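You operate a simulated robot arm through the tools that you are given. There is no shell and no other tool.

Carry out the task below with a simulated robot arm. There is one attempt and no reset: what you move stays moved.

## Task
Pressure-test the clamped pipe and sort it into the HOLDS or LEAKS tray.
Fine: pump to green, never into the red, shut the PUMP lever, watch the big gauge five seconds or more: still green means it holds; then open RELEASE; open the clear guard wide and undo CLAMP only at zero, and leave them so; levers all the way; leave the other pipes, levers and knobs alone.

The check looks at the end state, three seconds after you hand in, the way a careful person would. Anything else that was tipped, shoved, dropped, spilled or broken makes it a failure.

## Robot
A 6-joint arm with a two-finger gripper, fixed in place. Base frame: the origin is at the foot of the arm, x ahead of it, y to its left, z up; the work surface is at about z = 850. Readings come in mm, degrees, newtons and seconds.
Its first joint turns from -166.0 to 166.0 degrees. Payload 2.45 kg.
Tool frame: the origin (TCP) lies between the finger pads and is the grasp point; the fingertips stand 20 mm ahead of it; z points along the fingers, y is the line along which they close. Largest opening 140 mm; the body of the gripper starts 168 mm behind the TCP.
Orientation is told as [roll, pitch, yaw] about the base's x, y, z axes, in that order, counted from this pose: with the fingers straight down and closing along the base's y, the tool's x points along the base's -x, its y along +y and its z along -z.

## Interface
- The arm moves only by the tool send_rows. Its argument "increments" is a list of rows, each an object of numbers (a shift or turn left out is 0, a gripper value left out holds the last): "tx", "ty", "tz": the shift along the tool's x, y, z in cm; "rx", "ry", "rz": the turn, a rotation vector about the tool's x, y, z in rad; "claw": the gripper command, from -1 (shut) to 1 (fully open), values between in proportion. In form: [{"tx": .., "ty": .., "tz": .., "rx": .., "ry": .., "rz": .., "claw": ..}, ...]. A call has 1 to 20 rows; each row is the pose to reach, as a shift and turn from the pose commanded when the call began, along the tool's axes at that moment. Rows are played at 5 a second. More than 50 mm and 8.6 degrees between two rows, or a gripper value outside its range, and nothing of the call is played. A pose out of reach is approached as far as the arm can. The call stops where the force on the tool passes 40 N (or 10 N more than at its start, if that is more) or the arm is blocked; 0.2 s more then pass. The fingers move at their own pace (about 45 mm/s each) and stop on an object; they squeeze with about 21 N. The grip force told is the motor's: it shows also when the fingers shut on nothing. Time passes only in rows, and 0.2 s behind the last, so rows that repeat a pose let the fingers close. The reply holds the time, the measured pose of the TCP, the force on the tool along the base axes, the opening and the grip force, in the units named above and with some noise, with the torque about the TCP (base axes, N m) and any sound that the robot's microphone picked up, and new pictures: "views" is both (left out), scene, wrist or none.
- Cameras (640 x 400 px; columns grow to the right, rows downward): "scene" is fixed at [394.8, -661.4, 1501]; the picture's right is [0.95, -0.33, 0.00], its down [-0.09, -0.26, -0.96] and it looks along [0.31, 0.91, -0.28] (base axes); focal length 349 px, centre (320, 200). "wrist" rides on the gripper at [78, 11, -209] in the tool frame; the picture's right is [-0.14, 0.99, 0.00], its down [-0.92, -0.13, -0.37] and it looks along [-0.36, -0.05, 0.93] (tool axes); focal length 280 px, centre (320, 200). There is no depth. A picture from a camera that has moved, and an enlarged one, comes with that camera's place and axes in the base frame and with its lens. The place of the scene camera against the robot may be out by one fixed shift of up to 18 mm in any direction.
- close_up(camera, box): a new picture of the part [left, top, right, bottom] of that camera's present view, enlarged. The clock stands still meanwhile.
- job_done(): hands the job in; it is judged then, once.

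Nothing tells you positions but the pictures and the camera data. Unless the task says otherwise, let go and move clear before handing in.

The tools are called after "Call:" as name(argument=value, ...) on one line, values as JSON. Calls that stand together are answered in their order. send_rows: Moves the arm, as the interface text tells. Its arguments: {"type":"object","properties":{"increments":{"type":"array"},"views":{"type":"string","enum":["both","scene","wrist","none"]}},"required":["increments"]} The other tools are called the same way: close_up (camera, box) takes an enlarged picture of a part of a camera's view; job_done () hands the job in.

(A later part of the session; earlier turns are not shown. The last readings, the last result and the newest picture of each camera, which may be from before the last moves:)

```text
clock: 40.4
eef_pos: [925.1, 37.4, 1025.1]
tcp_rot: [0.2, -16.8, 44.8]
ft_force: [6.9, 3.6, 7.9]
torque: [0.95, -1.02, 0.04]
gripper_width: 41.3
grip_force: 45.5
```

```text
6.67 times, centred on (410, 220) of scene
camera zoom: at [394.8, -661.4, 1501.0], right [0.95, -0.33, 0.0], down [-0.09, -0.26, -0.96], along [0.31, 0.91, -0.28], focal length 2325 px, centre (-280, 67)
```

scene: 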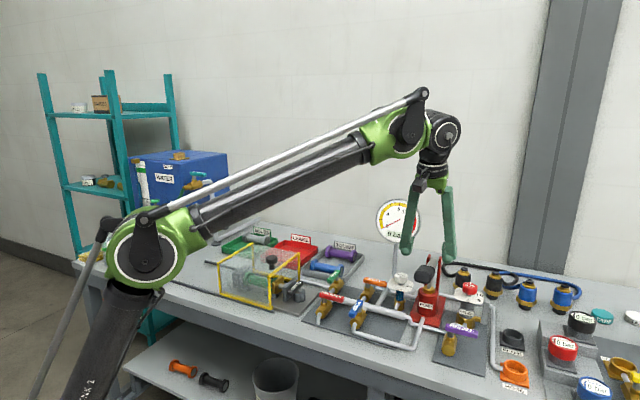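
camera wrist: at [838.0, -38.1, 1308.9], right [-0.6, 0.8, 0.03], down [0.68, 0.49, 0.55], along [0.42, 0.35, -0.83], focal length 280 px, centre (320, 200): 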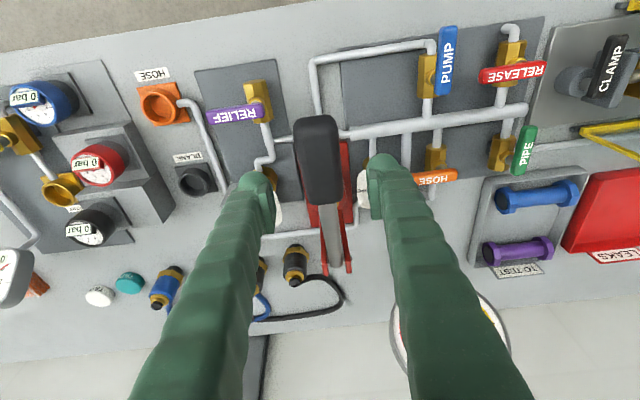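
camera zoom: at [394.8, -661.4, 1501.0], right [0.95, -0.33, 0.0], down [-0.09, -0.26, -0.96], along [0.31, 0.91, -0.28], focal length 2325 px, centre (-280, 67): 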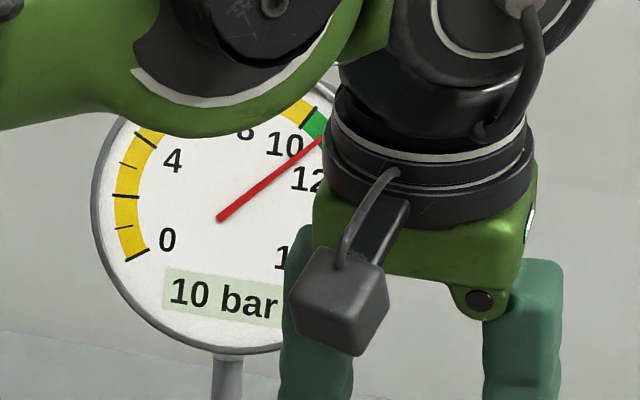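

About 10.75 bar. A touch more for margin, then I'll release the handle.

Call:
send_rows(increments=[{"tx": 0.2, "tz": 0.5, "ry": -0.02}, {"tx": 0.2, "tz": 0.5, "ry": -0.02}], views="none")

Call:
close_up(camera="scene", box=[370, 190, 450, 250])

```text
clock: 41.0
eef_pos: [924.6, 36.9, 1018.3]
tcp_rot: [0.2, -17.9, 44.7]
ft_force: [9.0, 2.0, 6.8]
torque: [0.76, -0.61, 0.08]
gripper_width: 41.1
grip_force: 45.7
```

```text
6.67 times, centred on (410, 220) of scene
camera zoom: at [394.8, -661.4, 1501.0], right [0.95, -0.33, 0.0], down [-0.09, -0.26, -0.96], along [0.31, 0.91, -0.28], focal length 2325 px, centre (-280, 67)
```

zoom: 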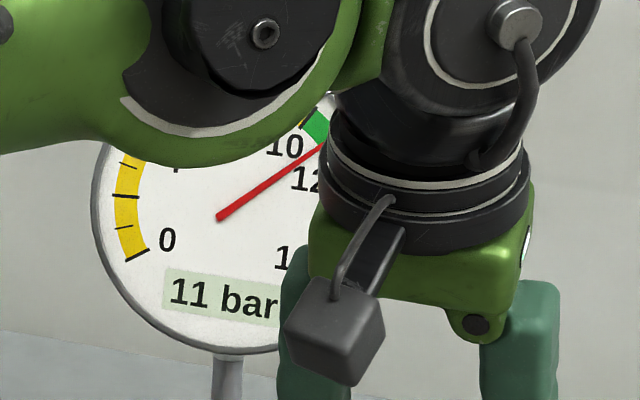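

11 bar, within the green. I'll lift the handle back to where it first rested, release it and rise clear.

Call:
send_rows(increments=[{"tx": -0.25, "tz": -0.6, "ry": 0.025}, {"tx": -0.52, "tz": -1.2, "ry": 0.05}, {"tx": -0.85, "tz": -1.85, "ry": 0.075}, {"tx": -1.18, "tz": -2.46, "ry": 0.1}, {"tx": -1.18, "tz": -2.46, "ry": 0.1, "claw": 0.2}, {"tx": -1.18, "tz": -2.46, "ry": 0.1}, {"tx": -1.18, "tz": -2.46, "ry": 0.1}, {"tx": -1.18, "tz": -2.46, "ry": 0.1}, {"tx": -1.18, "tz": -5, "ry": 0.1}, {"tx": -1.18, "tz": -9, "ry": 0.1}, {"tx": -1.18, "tz": -11, "ry": 0.1}])

Call:
close_up(camera="scene", box=[360, 190, 480, 330])

```text
clock: 43.4
eef_pos: [909.3, 19.1, 1128.6]
tcp_rot: [0.2, -12.2, 44.9]
ft_force: [0.4, 0.3, -0.2]
torque: [-0.01, -0.01, -0.03]
gripper_width: 84.0
grip_force: 0.2
camera wrist: at [818.1, -57.1, 1317.1], right [-0.6, 0.8, 0.03], down [0.67, 0.49, 0.55], along [0.43, 0.36, -0.83], focal length 280 px, centre (320, 200)
```

scene: 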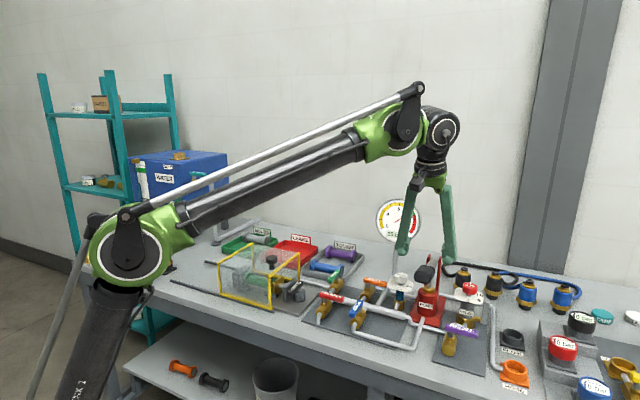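
wrist: 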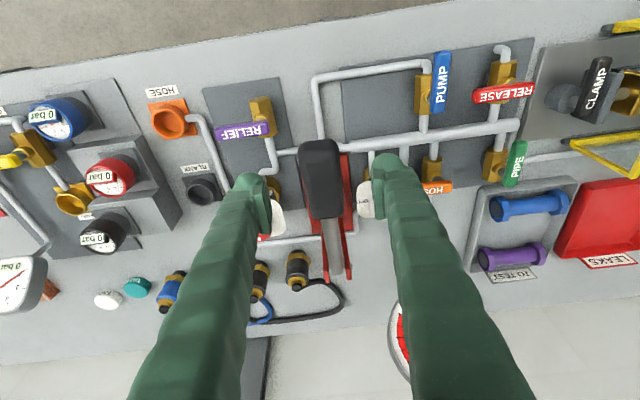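

```text
2.86 times, centred on (420, 260) of scene
camera zoom: at [394.8, -661.4, 1501.0], right [0.95, -0.33, 0.0], down [-0.09, -0.26, -0.96], along [0.31, 0.91, -0.28], focal length 996 px, centre (34, 29)
```

zoom: 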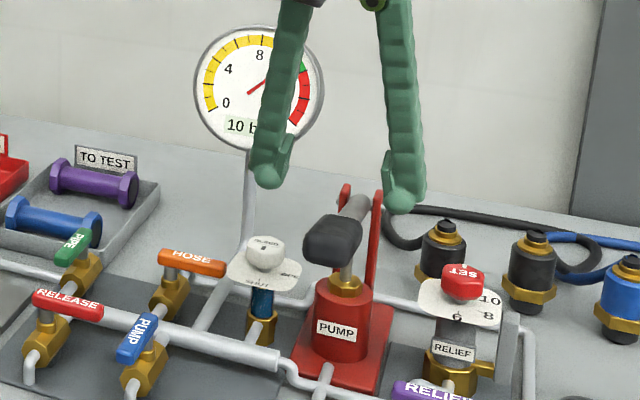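

The gauge shows 10 bar, so something may be bleeding down slowly. I'll move quickly to the PUMP lever, hovering beside it with closed fingers.

Call:
send_rows(increments=[{"tx": 1.15, "ty": 4.1, "tz": 1.37, "ry": 0.04, "claw": -1}, {"tx": 2.3, "ty": 8.2, "tz": 2.74, "ry": 0.08}, {"tx": 3.44, "ty": 12.3, "tz": 4.1, "ry": 0.13}, {"tx": 4.6, "ty": 16.4, "tz": 5.5, "ry": 0.17}, {"tx": 5.74, "ty": 20.4, "tz": 6.84, "ry": 0.212}])

Call:
close_up(camera="scene", box=[340, 190, 460, 290])

Call:
close_up(camera="wrist", box=[200, 60, 440, 240])

```text
clock: 44.6
eef_pos: [734.8, 137.1, 1045.7]
tcp_rot: [0.2, 0.0, 44.9]
ft_force: [1.4, -0.2, 0.2]
torque: [0.02, 0.03, -0.03]
gripper_width: 0.0
grip_force: 17.7
camera wrist: at [674.3, 89.1, 1256.1], right [-0.6, 0.8, 0.0], down [0.74, 0.56, 0.37], along [0.29, 0.22, -0.93], focal length 280 px, centre (320, 200)
```

scene: 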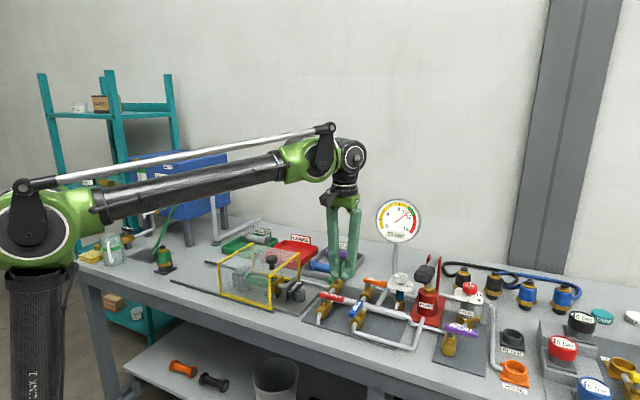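
wrist: 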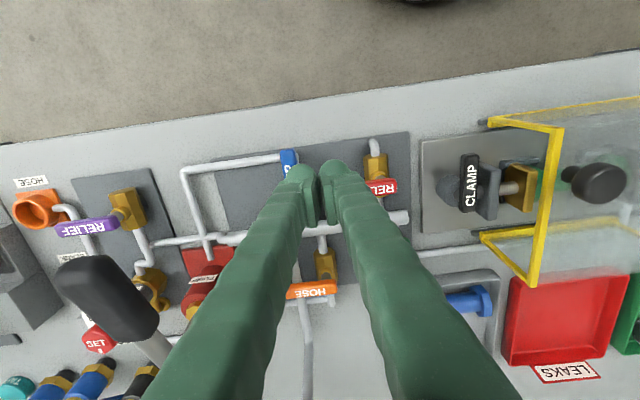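

```text
4.00 times, centred on (400, 240) of scene
camera zoom: at [394.8, -661.4, 1501.0], right [0.95, -0.33, 0.0], down [-0.09, -0.26, -0.96], along [0.31, 0.91, -0.28], focal length 1395 px, centre (0, 40)
```

zoom: 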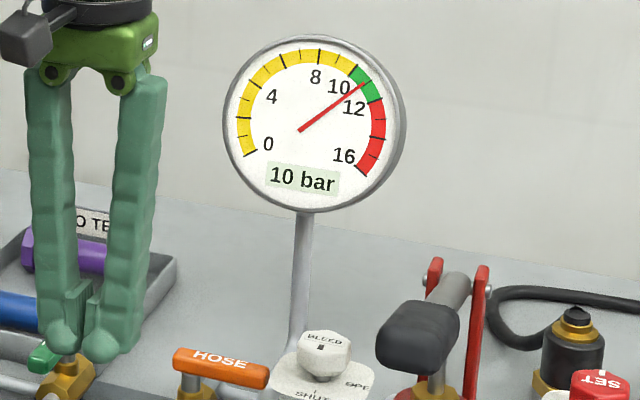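

```text
2.22 times, centred on (320, 150) of wrist
camera zoom: at [674.3, 89.1, 1256.1], right [-0.6, 0.8, 0.0], down [0.74, 0.56, 0.37], along [0.29, 0.22, -0.93], focal length 623 px, centre (320, 311)
```

zoom: 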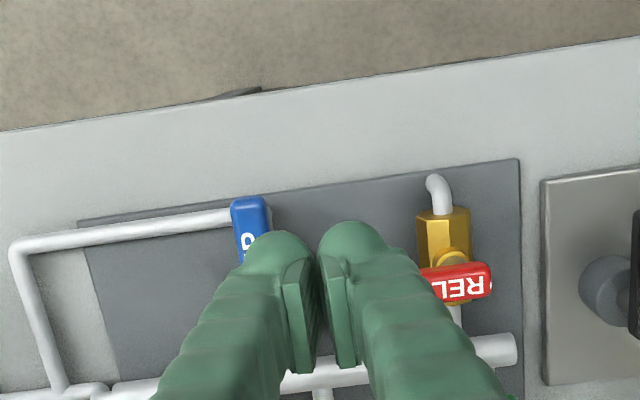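

The gauge is around 10.6 bar. I'll descend on the near side of the PUMP lever and sweep it 90° toward +u to shut it.

Call:
send_rows(increments=[{"tx": 0.84, "ty": 0.86, "tz": 1.0}, {"tx": 0.84, "ty": 0.86, "tz": 5}, {"tx": 0.84, "ty": 0.86, "tz": 9}, {"tx": 0.84, "ty": 0.86, "tz": 11.6}, {"tx": 0.84, "ty": -0.14, "tz": 11.6}, {"tx": 1.1, "ty": -0.94, "tz": 11.6}, {"tx": 1.34, "ty": -1.74, "tz": 11.6}, {"tx": 1.5, "ty": -2.5, "tz": 11.6}, {"tx": 1.64, "ty": -3.24, "tz": 11.6}, {"tx": 1.54, "ty": -4.1, "tz": 11.6}, {"tx": 1.44, "ty": -4.94, "tz": 11.6}, {"tx": 1.1, "ty": -5.7, "tz": 11.6}, {"tx": 0.74, "ty": -6.44, "tz": 11.6}, {"tx": 0.2, "ty": -7.0, "tz": 11.6}, {"tx": -0.36, "ty": -7.54, "tz": 11.6}, {"tx": -1.0, "ty": -8.04, "tz": 11.6}, {"tx": -1.66, "ty": -8.54, "tz": 11.6}, {"tx": -2.26, "ty": -8.54, "tz": 11.6}])

Call:
close_up(camera="scene", box=[300, 190, 460, 330])

```text
clock: 48.3
eef_pos: [805.5, 85.9, 932.4]
tcp_rot: [0.3, 0.4, 44.8]
ft_force: [-14.3, -11.3, 0.7]
torque: [-0.13, 0.11, 0.14]
gripper_width: 5.9
grip_force: 29.2
stopped in row 18: the force on the tool passed its limit at 48 N (the readings are from after the stop); the commanded pose is now the measured one
camera wrist: at [745.8, 39.4, 1143.6], right [-0.6, 0.8, 0.0], down [0.75, 0.56, 0.36], along [0.29, 0.22, -0.93], focal length 280 px, centre (320, 200)
```

scene: 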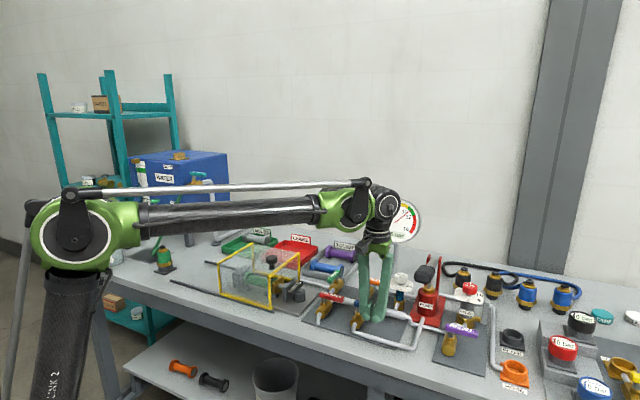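
wrist: 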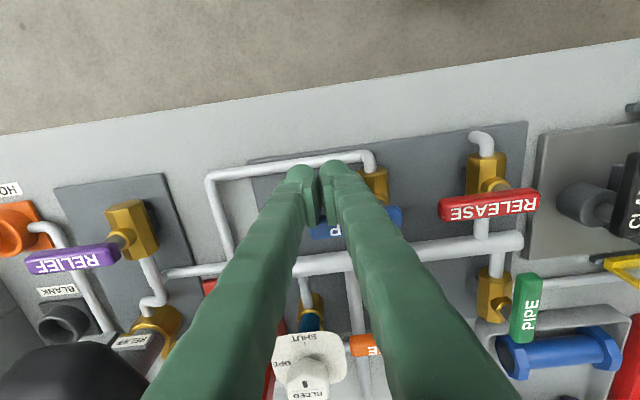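

```text
2.86 times, centred on (380, 260) of scene
camera zoom: at [394.8, -661.4, 1501.0], right [0.95, -0.33, 0.0], down [-0.09, -0.26, -0.96], along [0.31, 0.91, -0.28], focal length 996 px, centre (149, 29)
```

zoom: 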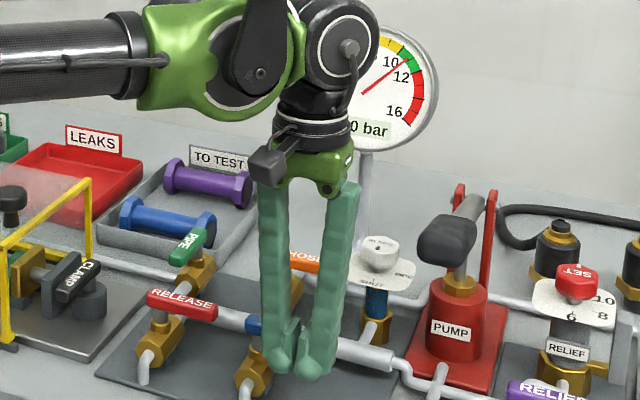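

The PUMP lever seems fully across against its stop. I'll back off, rise and check both the lever and the gauge; the watch starts at about 48.3 s.

Call:
send_rows(increments=[{"tx": 1.5}, {"tx": 3}, {"tx": 3, "tz": -4}, {"tx": 3, "tz": -8}, {"tx": 4, "ty": 3, "tz": -12}, {"tx": 4, "ty": 7, "tz": -14}, {"tx": 4, "ty": 11, "tz": -14}])

Call:
close_up(camera="scene", box=[300, 190, 460, 330])

Call:
close_up(camera="scene", box=[370, 190, 450, 250])

Call:
close_up(camera="wrist", box=[160, 120, 420, 280])

```text
refused: row 5 steps farther than a row can; nothing moved
```

```text
2.86 times, centred on (380, 260) of scene
camera zoom: at [394.8, -661.4, 1501.0], right [0.95, -0.33, 0.0], down [-0.09, -0.26, -0.96], along [0.31, 0.91, -0.28], focal length 996 px, centre (149, 29)
```

zoom: 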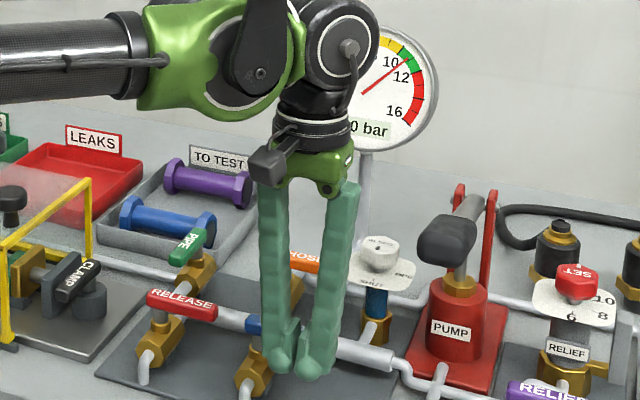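

```text
6.67 times, centred on (410, 220) of scene
camera zoom: at [394.8, -661.4, 1501.0], right [0.95, -0.33, 0.0], down [-0.09, -0.26, -0.96], along [0.31, 0.91, -0.28], focal length 2325 px, centre (-280, 67)
```

zoom: 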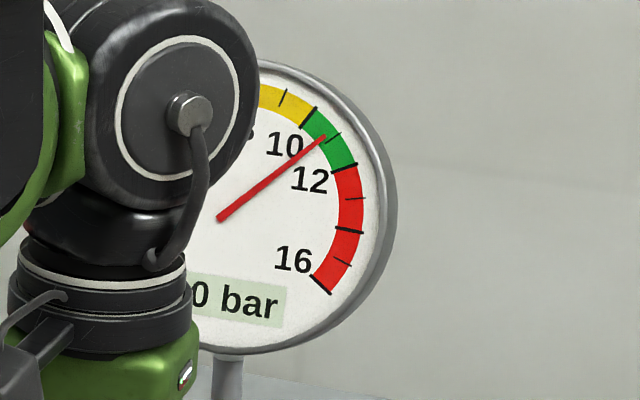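

```text
2.46 times, centred on (290, 200) of wrist
camera zoom: at [745.8, 39.4, 1143.6], right [-0.6, 0.8, 0.0], down [0.75, 0.56, 0.36], along [0.29, 0.22, -0.93], focal length 690 px, centre (394, 200)
```

zoom: 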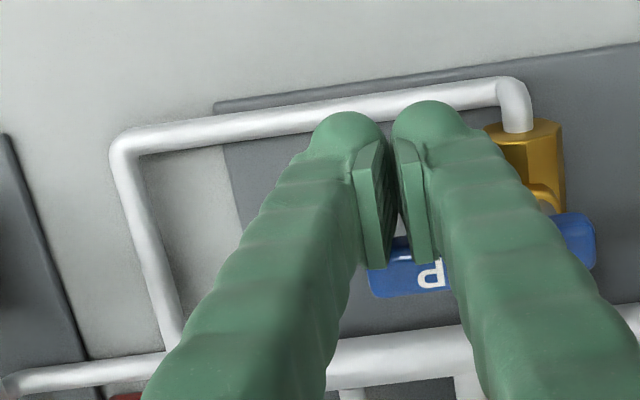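

The needle is at about 10.7, inside green. I'll redo the retreat with smaller steps.

Call:
send_rows(increments=[{"tx": 1.5}, {"tx": 3}, {"tx": 3, "tz": -4}, {"tx": 3, "tz": -8}, {"tx": 3.5, "ty": 2, "tz": -12}, {"tx": 4, "ty": 6, "tz": -13}, {"tx": 4, "ty": 10, "tz": -14}])

Call:
close_up(camera="scene", box=[300, 190, 460, 330])

Call:
close_up(camera="scene", box=[370, 190, 450, 250])

Call:
close_up(camera="wrist", box=[160, 120, 420, 280])

```text
clock: 49.9
eef_pos: [708.1, 129.0, 1074.3]
tcp_rot: [0.3, 0.3, 44.8]
ft_force: [-0.4, 0.3, 0.1]
torque: [0.03, 0.08, -0.02]
gripper_width: 0.1
grip_force: 29.5
camera wrist: at [647.7, 82.7, 1284.7], right [-0.6, 0.8, 0.0], down [0.75, 0.56, 0.36], along [0.29, 0.22, -0.93], focal length 280 px, centre (320, 200)
```

scene: 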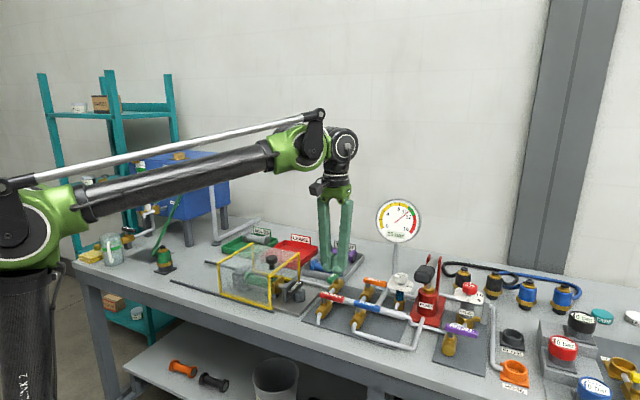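
wrist: 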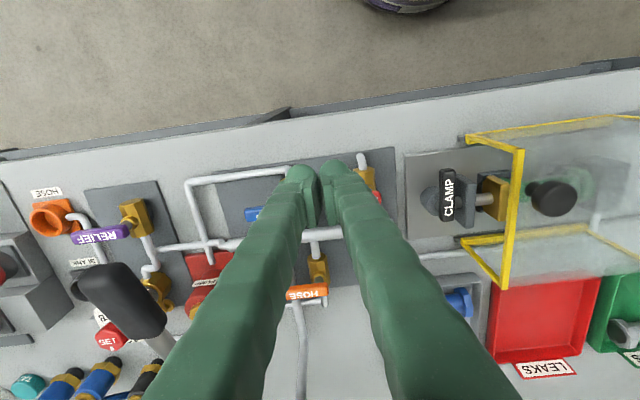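

```text
2.86 times, centred on (380, 260) of scene
camera zoom: at [394.8, -661.4, 1501.0], right [0.95, -0.33, 0.0], down [-0.09, -0.26, -0.96], along [0.31, 0.91, -0.28], focal length 996 px, centre (149, 29)
```

zoom: 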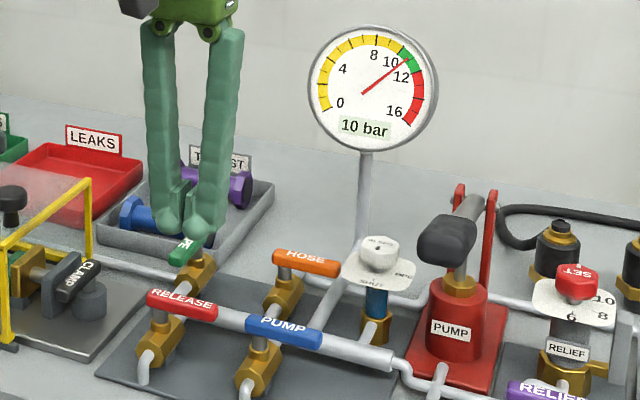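

```text
6.67 times, centred on (410, 220) of scene
camera zoom: at [394.8, -661.4, 1501.0], right [0.95, -0.33, 0.0], down [-0.09, -0.26, -0.96], along [0.31, 0.91, -0.28], focal length 2325 px, centre (-280, 67)
```

zoom: 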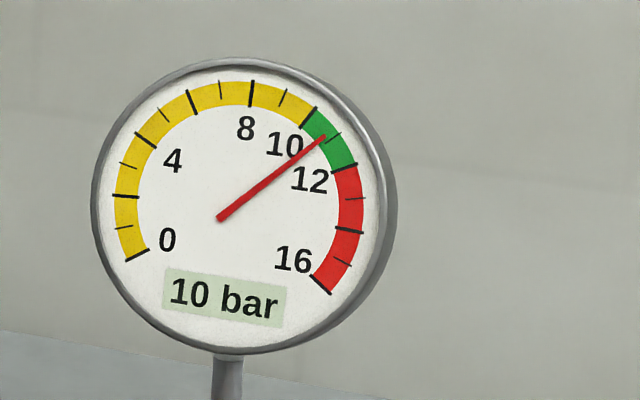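

```text
2.46 times, centred on (290, 200) of wrist
camera zoom: at [647.7, 82.7, 1284.7], right [-0.6, 0.8, 0.0], down [0.75, 0.56, 0.36], along [0.29, 0.22, -0.93], focal length 690 px, centre (394, 200)
```

zoom: 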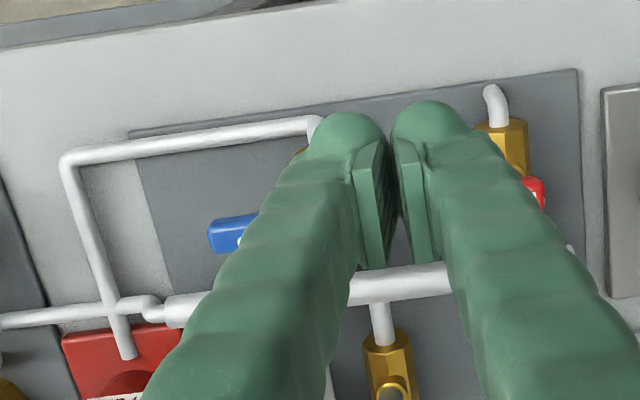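

PUMP is shut, parallel with the other shut levers. Now I'll hold still and watch the gauge.

Call:
send_rows(increments=[{"tx": 0}, {"tx": 0}, {"tx": 0}, {"tx": 0}, {"tx": 0}, {"tx": 0}, {"tx": 0}, {"tx": 0}, {"tx": 0}, {"tx": 0}, {"tx": 0}, {"tx": 0}, {"tx": 0}, {"tx": 0}, {"tx": 0}, {"tx": 0}, {"tx": 0}, {"tx": 0}, {"tx": 0}, {"tx": 0}], views="none")

Call:
close_up(camera="scene", box=[370, 190, 450, 250])

Call:
send_rows(increments=[{"tx": 0}, {"tx": 0}, {"tx": 0}, {"tx": 0}, {"tx": 0}, {"tx": 0}, {"tx": 0}, {"tx": 0}, {"tx": 0}, {"tx": 0}, {"tx": 0}, {"tx": 0}, {"tx": 0}, {"tx": 0}, {"tx": 0}, {"tx": 0}, {"tx": 0}, {"tx": 0}, {"tx": 0}, {"tx": 0}], views="none")

Call:
close_up(camera="scene", box=[370, 190, 450, 250])

```text
clock: 54.1
eef_pos: [707.8, 128.3, 1074.4]
tcp_rot: [0.4, 0.3, 44.9]
ft_force: [0.2, 0.7, -0.1]
torque: [-0.02, 0.0, -0.01]
gripper_width: 0.0
grip_force: 29.8
```

```text
6.67 times, centred on (410, 220) of scene
camera zoom: at [394.8, -661.4, 1501.0], right [0.95, -0.33, 0.0], down [-0.09, -0.26, -0.96], along [0.31, 0.91, -0.28], focal length 2325 px, centre (-280, 67)
```

zoom: 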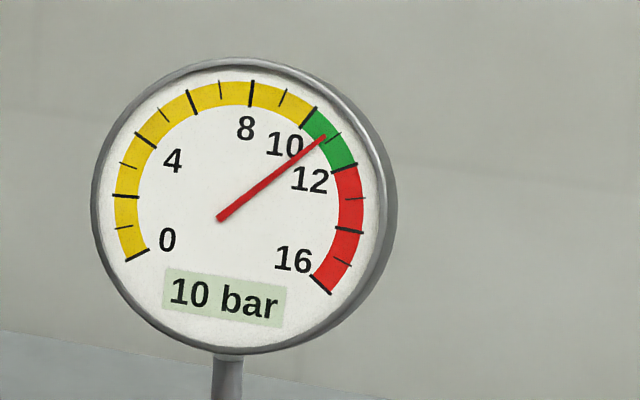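

```text
clock: 58.3
eef_pos: [707.8, 129.4, 1074.6]
tcp_rot: [0.2, 0.3, 45.0]
ft_force: [0.2, 0.2, -0.6]
torque: [0.0, -0.02, 0.0]
gripper_width: 0.0
grip_force: 29.5
```

```text
6.67 times, centred on (410, 220) of scene
camera zoom: at [394.8, -661.4, 1501.0], right [0.95, -0.33, 0.0], down [-0.09, -0.26, -0.96], along [0.31, 0.91, -0.28], focal length 2325 px, centre (-280, 67)
```

zoom: 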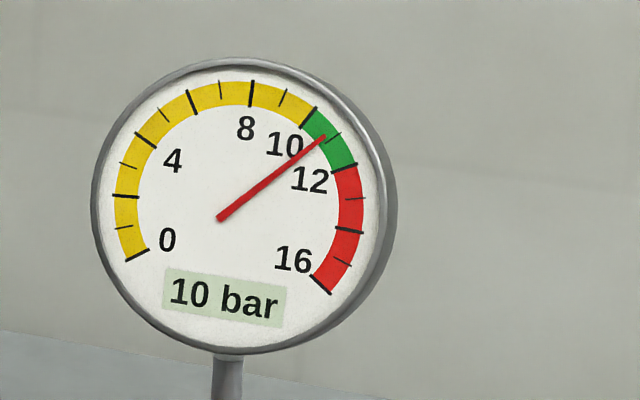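

The needle hasn't moved in about 10 s after shutting, so the pipe HOLDS. Next I'll open RELEASE, starting with a hover beside its +w face.

Call:
send_rows(increments=[{"tx": -3.5, "ty": 0.7}, {"tx": -7, "ty": 1.4, "tz": 1}, {"tx": -10.5, "ty": 2.0, "tz": 3}, {"tx": -10.5, "ty": 2.0, "tz": 6}])

Call:
close_up(camera="wrist", box=[220, 80, 460, 240])

Call:
close_up(camera="scene", box=[300, 230, 400, 330])

```text
clock: 59.3
eef_pos: [767.9, 218.7, 1012.6]
tcp_rot: [0.2, 0.3, 44.9]
ft_force: [-1.4, 0.3, 0.2]
torque: [-0.01, 0.0, -0.01]
gripper_width: 0.1
grip_force: 29.3
camera wrist: at [707.8, 172.2, 1223.4], right [-0.6, 0.8, 0.0], down [0.75, 0.56, 0.36], along [0.29, 0.22, -0.93], focal length 280 px, centre (320, 200)
```

scene: 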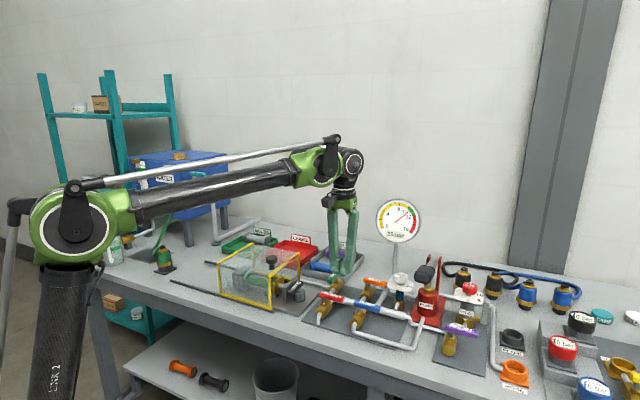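
wrist: 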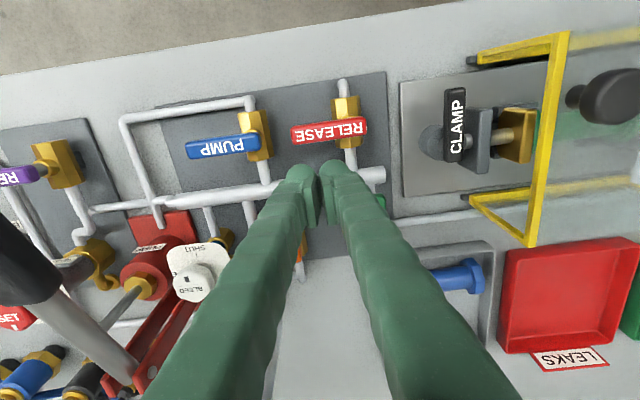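

```text
2.50 times, centred on (340, 160) of wrist
camera zoom: at [707.8, 172.2, 1223.4], right [-0.6, 0.8, 0.0], down [0.75, 0.56, 0.36], along [0.29, 0.22, -0.93], focal length 701 px, centre (270, 300)
```

zoom: 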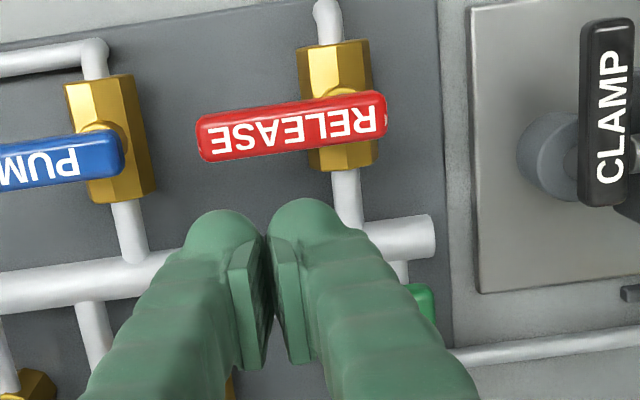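

```text
4.00 times, centred on (350, 280) of scene
camera zoom: at [394.8, -661.4, 1501.0], right [0.95, -0.33, 0.0], down [-0.09, -0.26, -0.96], along [0.31, 0.91, -0.28], focal length 1395 px, centre (200, -120)
```

zoom: 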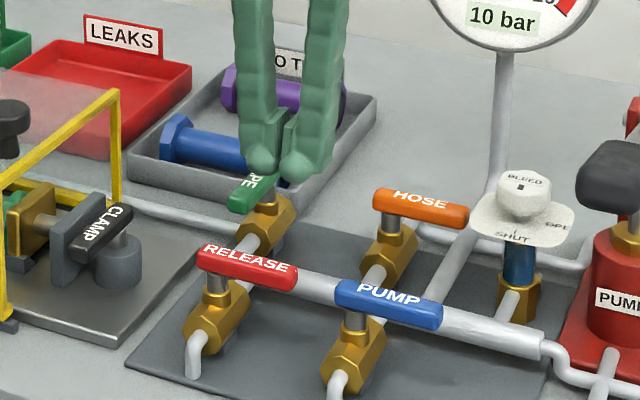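

All clear around RELEASE. I'll descend and sweep it from +u to −w, in line with its pipe.

Call:
send_rows(increments=[{"tz": 4}, {"tz": 7.6}, {"tx": 1.15, "ty": -0.07, "tz": 7.6}, {"tx": 1.6, "ty": -0.37, "tz": 7.6}, {"tx": 2.05, "ty": -0.67, "tz": 7.6}, {"tx": 2.5, "ty": -0.9, "tz": 7.6}, {"tx": 2.98, "ty": -1.13, "tz": 7.6}, {"tx": 3.55, "ty": -1.25, "tz": 7.6}, {"tx": 4.15, "ty": -1.37, "tz": 7.6}, {"tx": 4.8, "ty": -1.27, "tz": 7.6}, {"tx": 5.41, "ty": -1.17, "tz": 7.6}, {"tx": 6.05, "ty": -0.87, "tz": 7.6}, {"tx": 6.65, "ty": -0.57, "tz": 7.6}, {"tx": 7.2, "ty": -0.12, "tz": 7.6}, {"tx": 7.75, "ty": 0.33, "tz": 7.6}, {"tx": 8.0, "ty": 0.8, "tz": 7.6}, {"tx": 8.2, "ty": 1.3, "tz": 7.6}, {"tx": 8.35, "ty": 1.8, "tz": 7.6}])

Call:
close_up(camera="scene", box=[300, 190, 460, 330])

Call:
close_up(camera="wrist", box=[220, 80, 460, 240])

```text
clock: 62.9
eef_pos: [709.0, 165.1, 936.4]
tcp_rot: [-0.2, 0.0, 44.6]
ft_force: [22.9, -15.4, -1.2]
torque: [-0.04, -0.02, -0.52]
gripper_width: 0.0
grip_force: 29.5
stopped in row 17: the force on the tool passed its limit at 48 N (the readings are from after the stop); the commanded pose is now the measured one
camera wrist: at [646.8, 119.6, 1147.2], right [-0.6, 0.8, 0.0], down [0.74, 0.56, 0.37], along [0.3, 0.22, -0.93], focal length 280 px, centre (320, 200)
```

scene: 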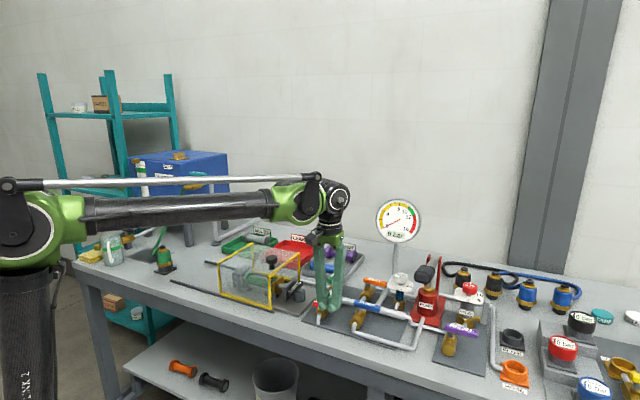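
wrist: 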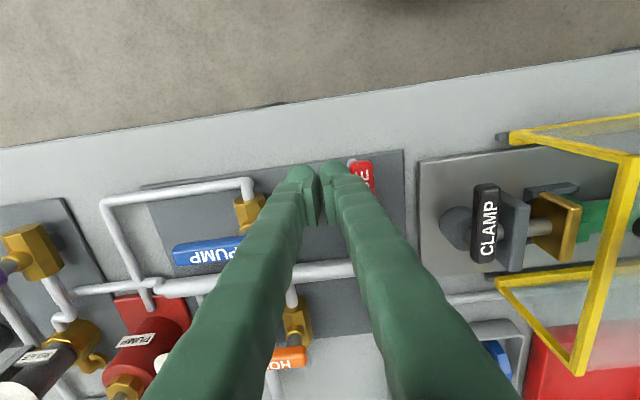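

```text
2.86 times, centred on (380, 260) of scene
camera zoom: at [394.8, -661.4, 1501.0], right [0.95, -0.33, 0.0], down [-0.09, -0.26, -0.96], along [0.31, 0.91, -0.28], focal length 996 px, centre (149, 29)
```

zoom: 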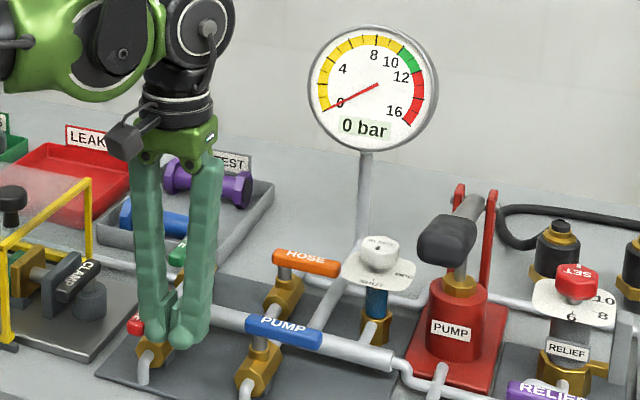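

```text
2.50 times, centred on (340, 160) of wrist
camera zoom: at [646.8, 119.6, 1147.2], right [-0.6, 0.8, 0.0], down [0.74, 0.56, 0.37], along [0.3, 0.22, -0.93], focal length 701 px, centre (270, 300)
```

zoom: 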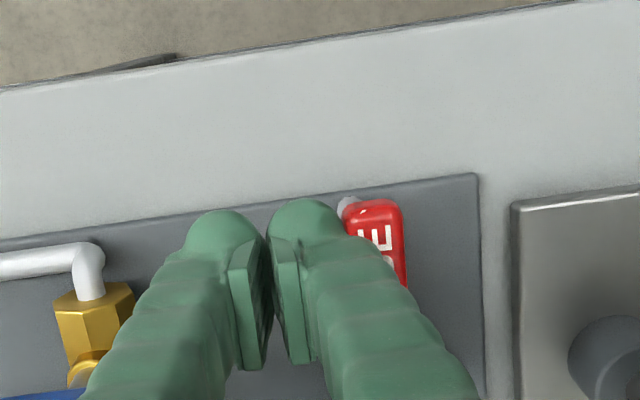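

RELEASE is open and the gauge reads 0 bar. I'll back off, rise and verify the lever, then look at the guard.

Call:
send_rows(increments=[{"ty": -1}, {"ty": -2}, {"ty": -2, "tz": -4}, {"ty": -2, "tz": -8}, {"ty": -2, "tz": -12}, {"ty": -1, "tz": -16}, {"ty": 2, "tz": -19}, {"ty": 5, "tz": -22}])

Call:
close_up(camera="scene", box=[300, 190, 460, 330])

Call:
close_up(camera="scene", box=[190, 220, 330, 320])

Call:
close_up(camera="wrist", box=[340, 80, 640, 300])

```text
clock: 64.7
eef_pos: [670.6, 203.8, 1158.6]
tcp_rot: [-0.1, -0.1, 44.7]
ft_force: [-0.3, -0.9, -0.5]
torque: [0.03, 0.07, -0.02]
gripper_width: 0.3
grip_force: 29.5
camera wrist: at [610.0, 157.1, 1369.1], right [-0.6, 0.8, 0.0], down [0.75, 0.56, 0.37], along [0.29, 0.22, -0.93], focal length 280 px, centre (320, 200)
```

scene: 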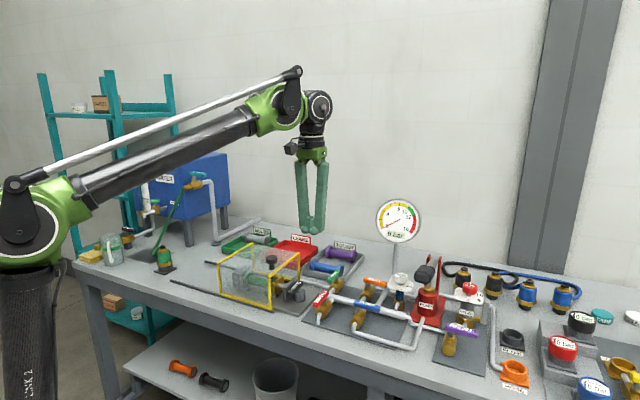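
wrist: 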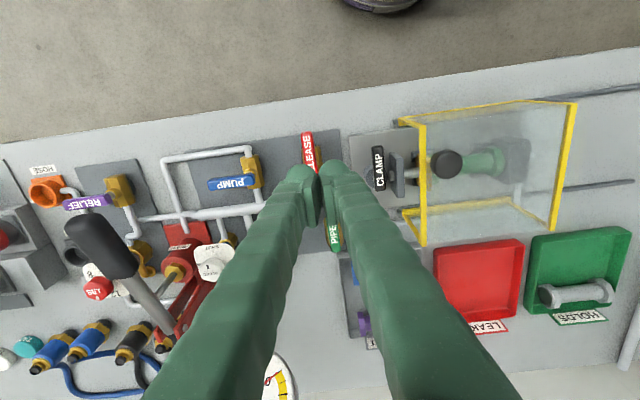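

```text
2.86 times, centred on (380, 260) of scene
camera zoom: at [394.8, -661.4, 1501.0], right [0.95, -0.33, 0.0], down [-0.09, -0.26, -0.96], along [0.31, 0.91, -0.28], focal length 996 px, centre (149, 29)
```

zoom: 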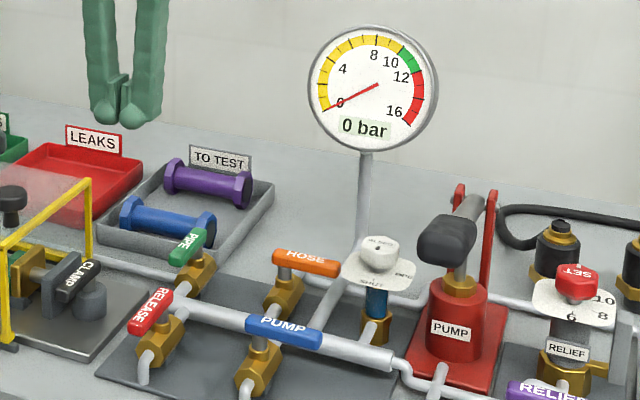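

```text
4.00 times, centred on (260, 270) of scene
camera zoom: at [394.8, -661.4, 1501.0], right [0.95, -0.33, 0.0], down [-0.09, -0.26, -0.96], along [0.31, 0.91, -0.28], focal length 1395 px, centre (560, -80)
```

zoom: 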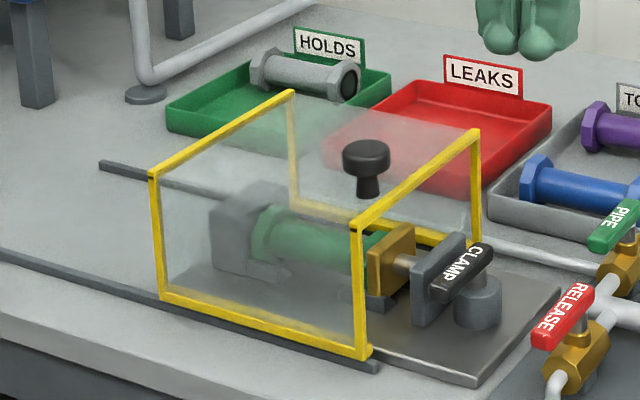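

```text
1.82 times, centred on (490, 190) of wrist
camera zoom: at [610.0, 157.1, 1369.1], right [-0.6, 0.8, 0.0], down [0.75, 0.56, 0.37], along [0.29, 0.22, -0.93], focal length 510 px, centre (11, 218)
```

zoom: 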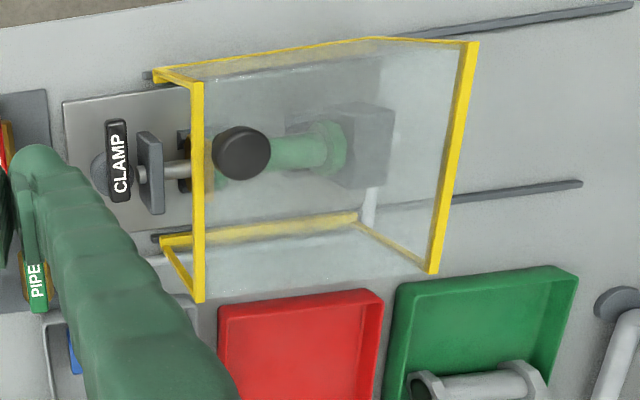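

RELEASE points in line and the gauge is at 0. Next I'll hover over the guard's black knob, near (582, 347, 1008), with the fingers open along the rail direction.

Call:
send_rows(increments=[{"tx": -0.8, "ty": 3.3, "tz": 1.6, "claw": 0.15}, {"tx": -1.6, "ty": 6.6, "tz": 3.3}, {"tx": -2.4, "ty": 9.9, "tz": 5}, {"tx": -3.2, "ty": 13.2, "tz": 6.7}, {"tx": -3.85, "ty": 16.4, "tz": 8.4}])

Call:
close_up(camera="wrist", box=[200, 100, 440, 260])

Call:
close_up(camera="scene", box=[210, 200, 330, 300])

```text
clock: 65.9
eef_pos: [581.4, 347.4, 1072.7]
tcp_rot: [0.0, 0.2, 44.8]
ft_force: [0.4, -1.0, -0.2]
torque: [0.04, 0.02, 0.01]
gripper_width: 80.3
grip_force: 0.0
camera wrist: at [519.4, 300.4, 1282.6], right [-0.6, 0.8, 0.0], down [0.75, 0.56, 0.37], along [0.29, 0.22, -0.93], focal length 280 px, centre (320, 200)
```

scene: 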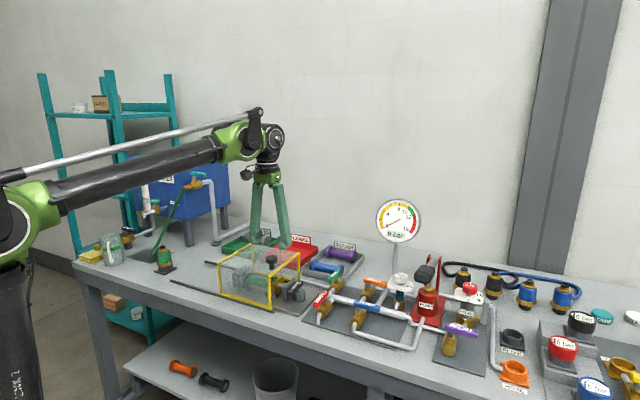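
wrist: 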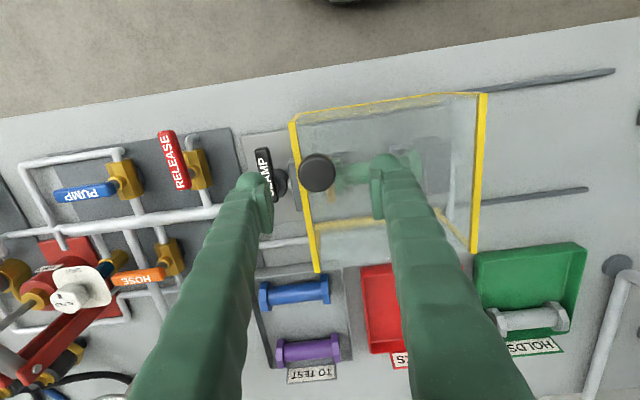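

```text
2.50 times, centred on (320, 180) of wrist
camera zoom: at [519.4, 300.4, 1282.6], right [-0.6, 0.8, 0.0], down [0.75, 0.56, 0.37], along [0.29, 0.22, -0.93], focal length 701 px, centre (320, 250)
```

zoom: 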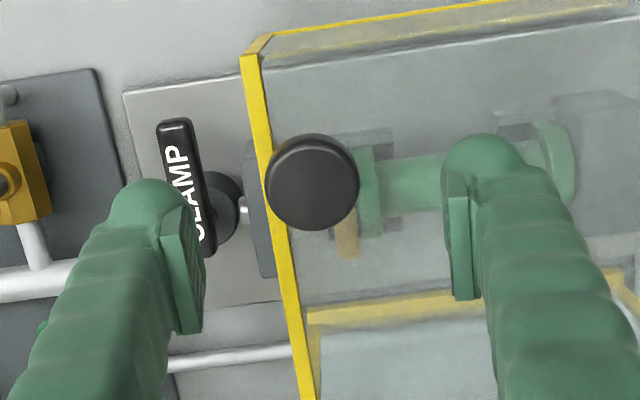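

```text
4.00 times, centred on (270, 250) of scene
camera zoom: at [394.8, -661.4, 1501.0], right [0.95, -0.33, 0.0], down [-0.09, -0.26, -0.96], along [0.31, 0.91, -0.28], focal length 1395 px, centre (520, 0)
```

zoom: 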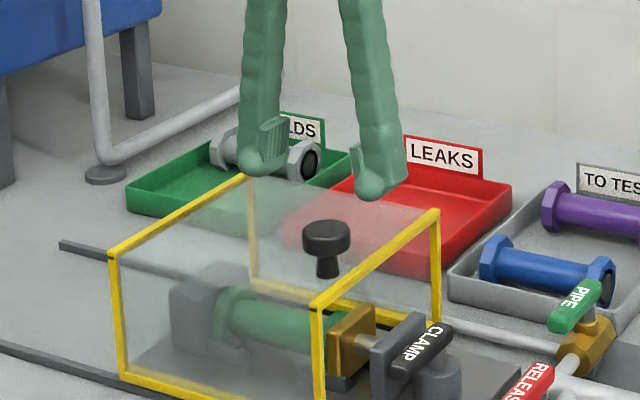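

The knob is centred between the fingers. I'll descend to it and close.

Call:
send_rows(increments=[{"ty": -0.1, "tz": 3.2}, {"ty": -0.15, "tz": 6.4}, {"ty": -0.15, "tz": 6.4, "claw": -1}, {"ty": -0.15, "tz": 6.4}, {"ty": -0.15, "tz": 6.4}, {"ty": -0.15, "tz": 6.4}])

Call:
close_up(camera="scene", box=[210, 200, 330, 300])

```text
clock: 67.3
eef_pos: [582.6, 346.6, 1006.9]
tcp_rot: [0.0, 0.1, 44.7]
ft_force: [-0.2, -2.6, -4.6]
torque: [0.0, -0.03, 0.0]
gripper_width: 33.9
grip_force: 32.3
camera wrist: at [521.7, 300.4, 1217.0], right [-0.6, 0.8, 0.0], down [0.74, 0.56, 0.37], along [0.29, 0.22, -0.93], focal length 280 px, centre (320, 200)
```

scene: 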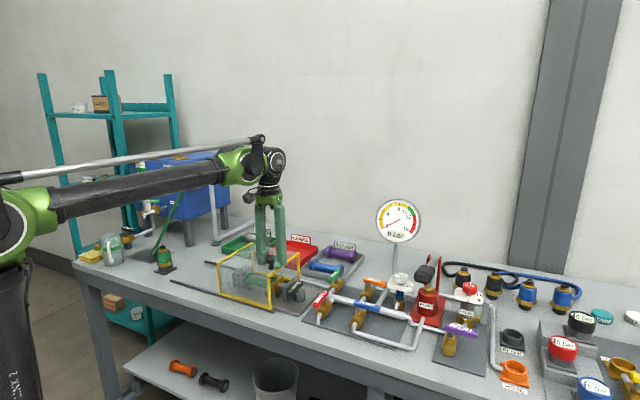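
wrist: 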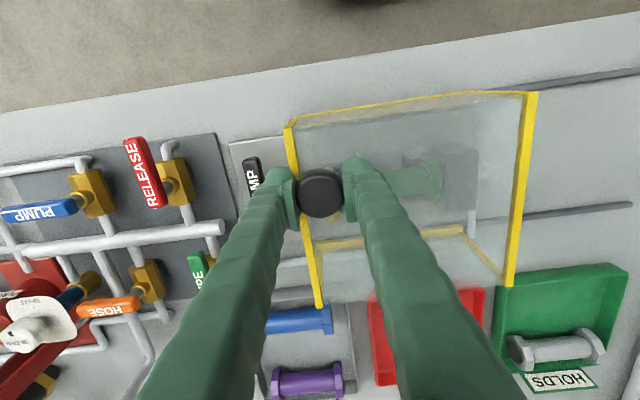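

```text
4.00 times, centred on (270, 250) of scene
camera zoom: at [394.8, -661.4, 1501.0], right [0.95, -0.33, 0.0], down [-0.09, -0.26, -0.96], along [0.31, 0.91, -0.28], focal length 1395 px, centre (520, 0)
```

zoom: 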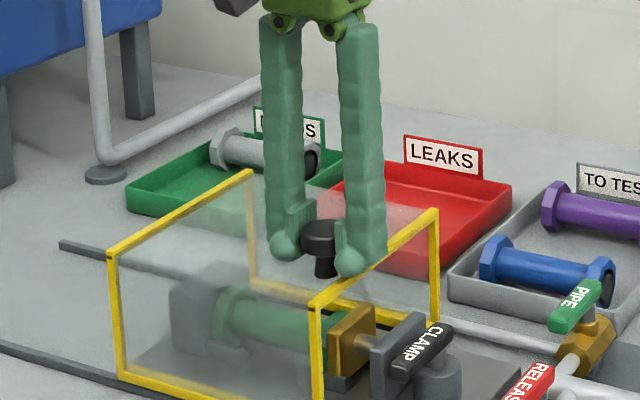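

The knob is gripped. I'll slide the guard steadily along its rails toward the far end.

Call:
send_rows(increments=[{"ty": 0.5}, {"ty": 1.5}, {"ty": 3}, {"ty": 4.5}, {"ty": 6}, {"ty": 7.5}, {"ty": 9}, {"ty": 10.5}, {"ty": 12}, {"ty": 13.5}, {"ty": 15}, {"ty": 16.5}])

```text
clock: 68.2
eef_pos: [558.9, 371.6, 1008.8]
tcp_rot: [0.1, 0.1, 44.8]
ft_force: [0.1, 1.4, -8.7]
torque: [0.15, -0.24, 0.16]
gripper_width: 34.1
grip_force: 44.3
stopped in row 4: the force on the tool passed its limit at 43 N (the readings are from after the stop); the commanded pose is now the measured one
camera wrist: at [496.9, 325.7, 1218.0], right [-0.6, 0.8, 0.0], down [0.74, 0.56, 0.37], along [0.29, 0.22, -0.93], focal length 280 px, centre (320, 200)
```

scene: 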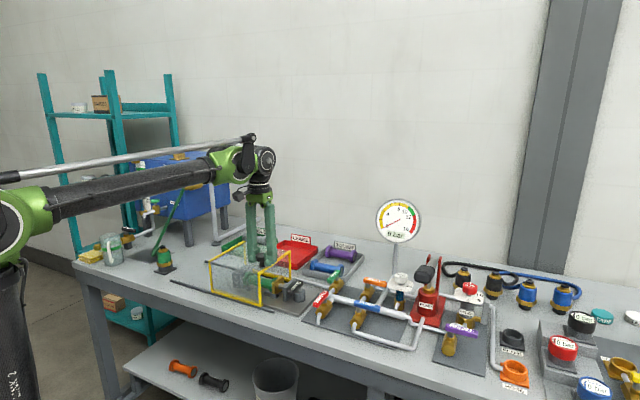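
wrist: 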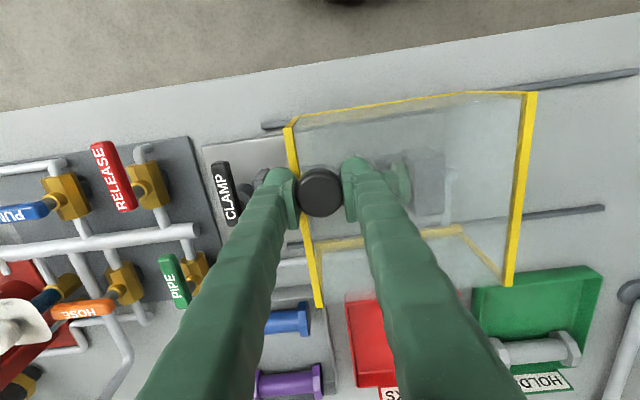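

The guard slides but drags when moved quickly. I'll go slower.

Call:
send_rows(increments=[{"ty": 0.2}, {"ty": 0.6}, {"ty": 1.1}, {"ty": 1.6}, {"ty": 2.1}, {"ty": 2.6}, {"ty": 3.1}, {"ty": 3.6}, {"ty": 4.1}, {"ty": 4.6}, {"ty": 5.1}, {"ty": 5.6}, {"ty": 6.1}, {"ty": 6.6}, {"ty": 7.1}, {"ty": 7.6}, {"ty": 8.1}, {"ty": 8.6}, {"ty": 9.1}, {"ty": 9.6}], views="scene")

```text
clock: 72.4
eef_pos: [490.3, 439.6, 1006.9]
tcp_rot: [0.0, 0.2, 44.8]
ft_force: [-5.8, -6.7, -32.7]
torque: [0.01, 0.01, -0.03]
gripper_width: 34.1
grip_force: 45.1
```

scene: 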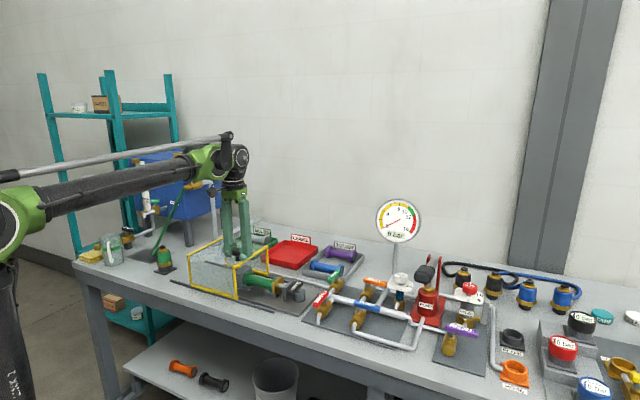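

It moves well. There's an upward pull on the guard, so I'll lower 2 mm and continue to the end of the rails.

Call:
send_rows(increments=[{"ty": 0.0, "tz": 0.15}, {"ty": 0.3, "tz": 0.22}, {"ty": 0.8, "tz": 0.22}, {"ty": 1.3, "tz": 0.22}, {"ty": 1.8, "tz": 0.22}, {"ty": 2.3, "tz": 0.22}, {"ty": 2.8, "tz": 0.22}, {"ty": 3.3, "tz": 0.22}, {"ty": 3.8, "tz": 0.22}, {"ty": 4.3, "tz": 0.22}, {"ty": 4.8, "tz": 0.22}, {"ty": 5.3, "tz": 0.22}, {"ty": 5.8, "tz": 0.22}, {"ty": 6.3, "tz": 0.22}, {"ty": 6.8, "tz": 0.22}, {"ty": 7.3, "tz": 0.22}, {"ty": 7.8, "tz": 0.22}, {"ty": 8.3, "tz": 0.22}, {"ty": 8.8, "tz": 0.22}, {"ty": 9.3, "tz": 0.22}])

Call:
close_up(camera="scene", box=[150, 210, 330, 330])

```text
clock: 76.6
eef_pos: [424.3, 504.6, 1006.1]
tcp_rot: [0.0, 0.1, 44.7]
ft_force: [-0.7, 4.4, 22.5]
torque: [-0.2, 0.22, -0.02]
gripper_width: 33.7
grip_force: 44.9
camera wrist: at [363.3, 458.8, 1216.5], right [-0.6, 0.8, 0.0], down [0.74, 0.56, 0.37], along [0.29, 0.22, -0.93], focal length 280 px, centre (320, 200)
```

scene: 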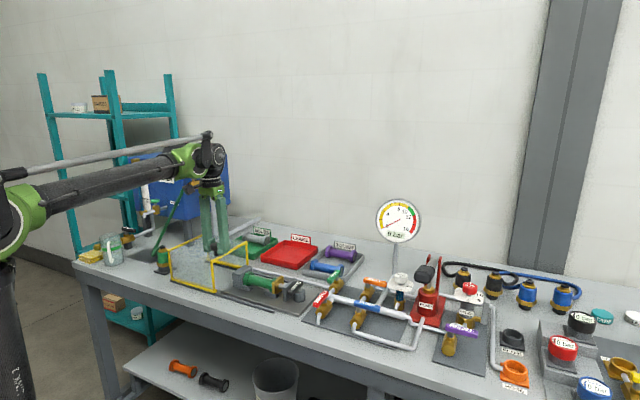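
wrist: 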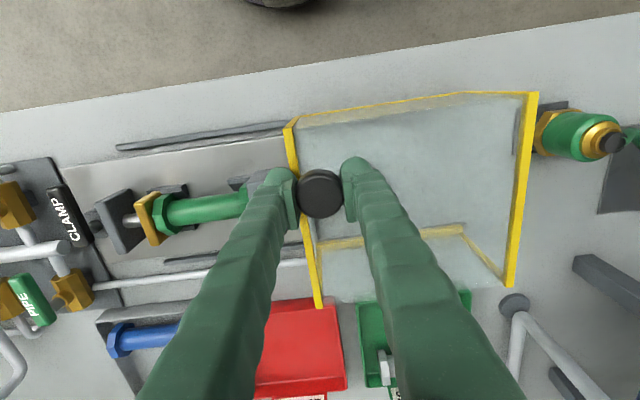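

```text
3.33 times, centred on (240, 270) of scene
camera zoom: at [394.8, -661.4, 1501.0], right [0.95, -0.33, 0.0], down [-0.09, -0.26, -0.96], along [0.31, 0.91, -0.28], focal length 1162 px, centre (587, -33)
```

zoom: 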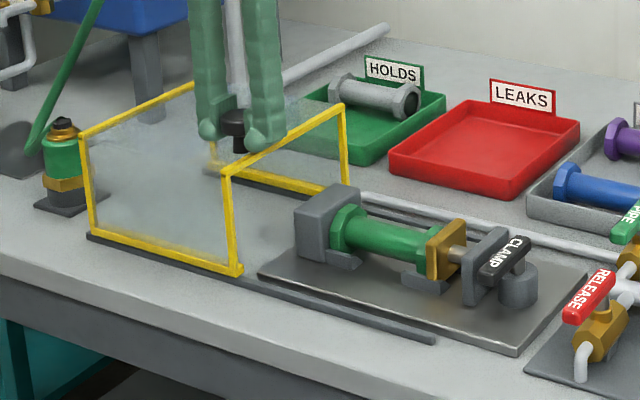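

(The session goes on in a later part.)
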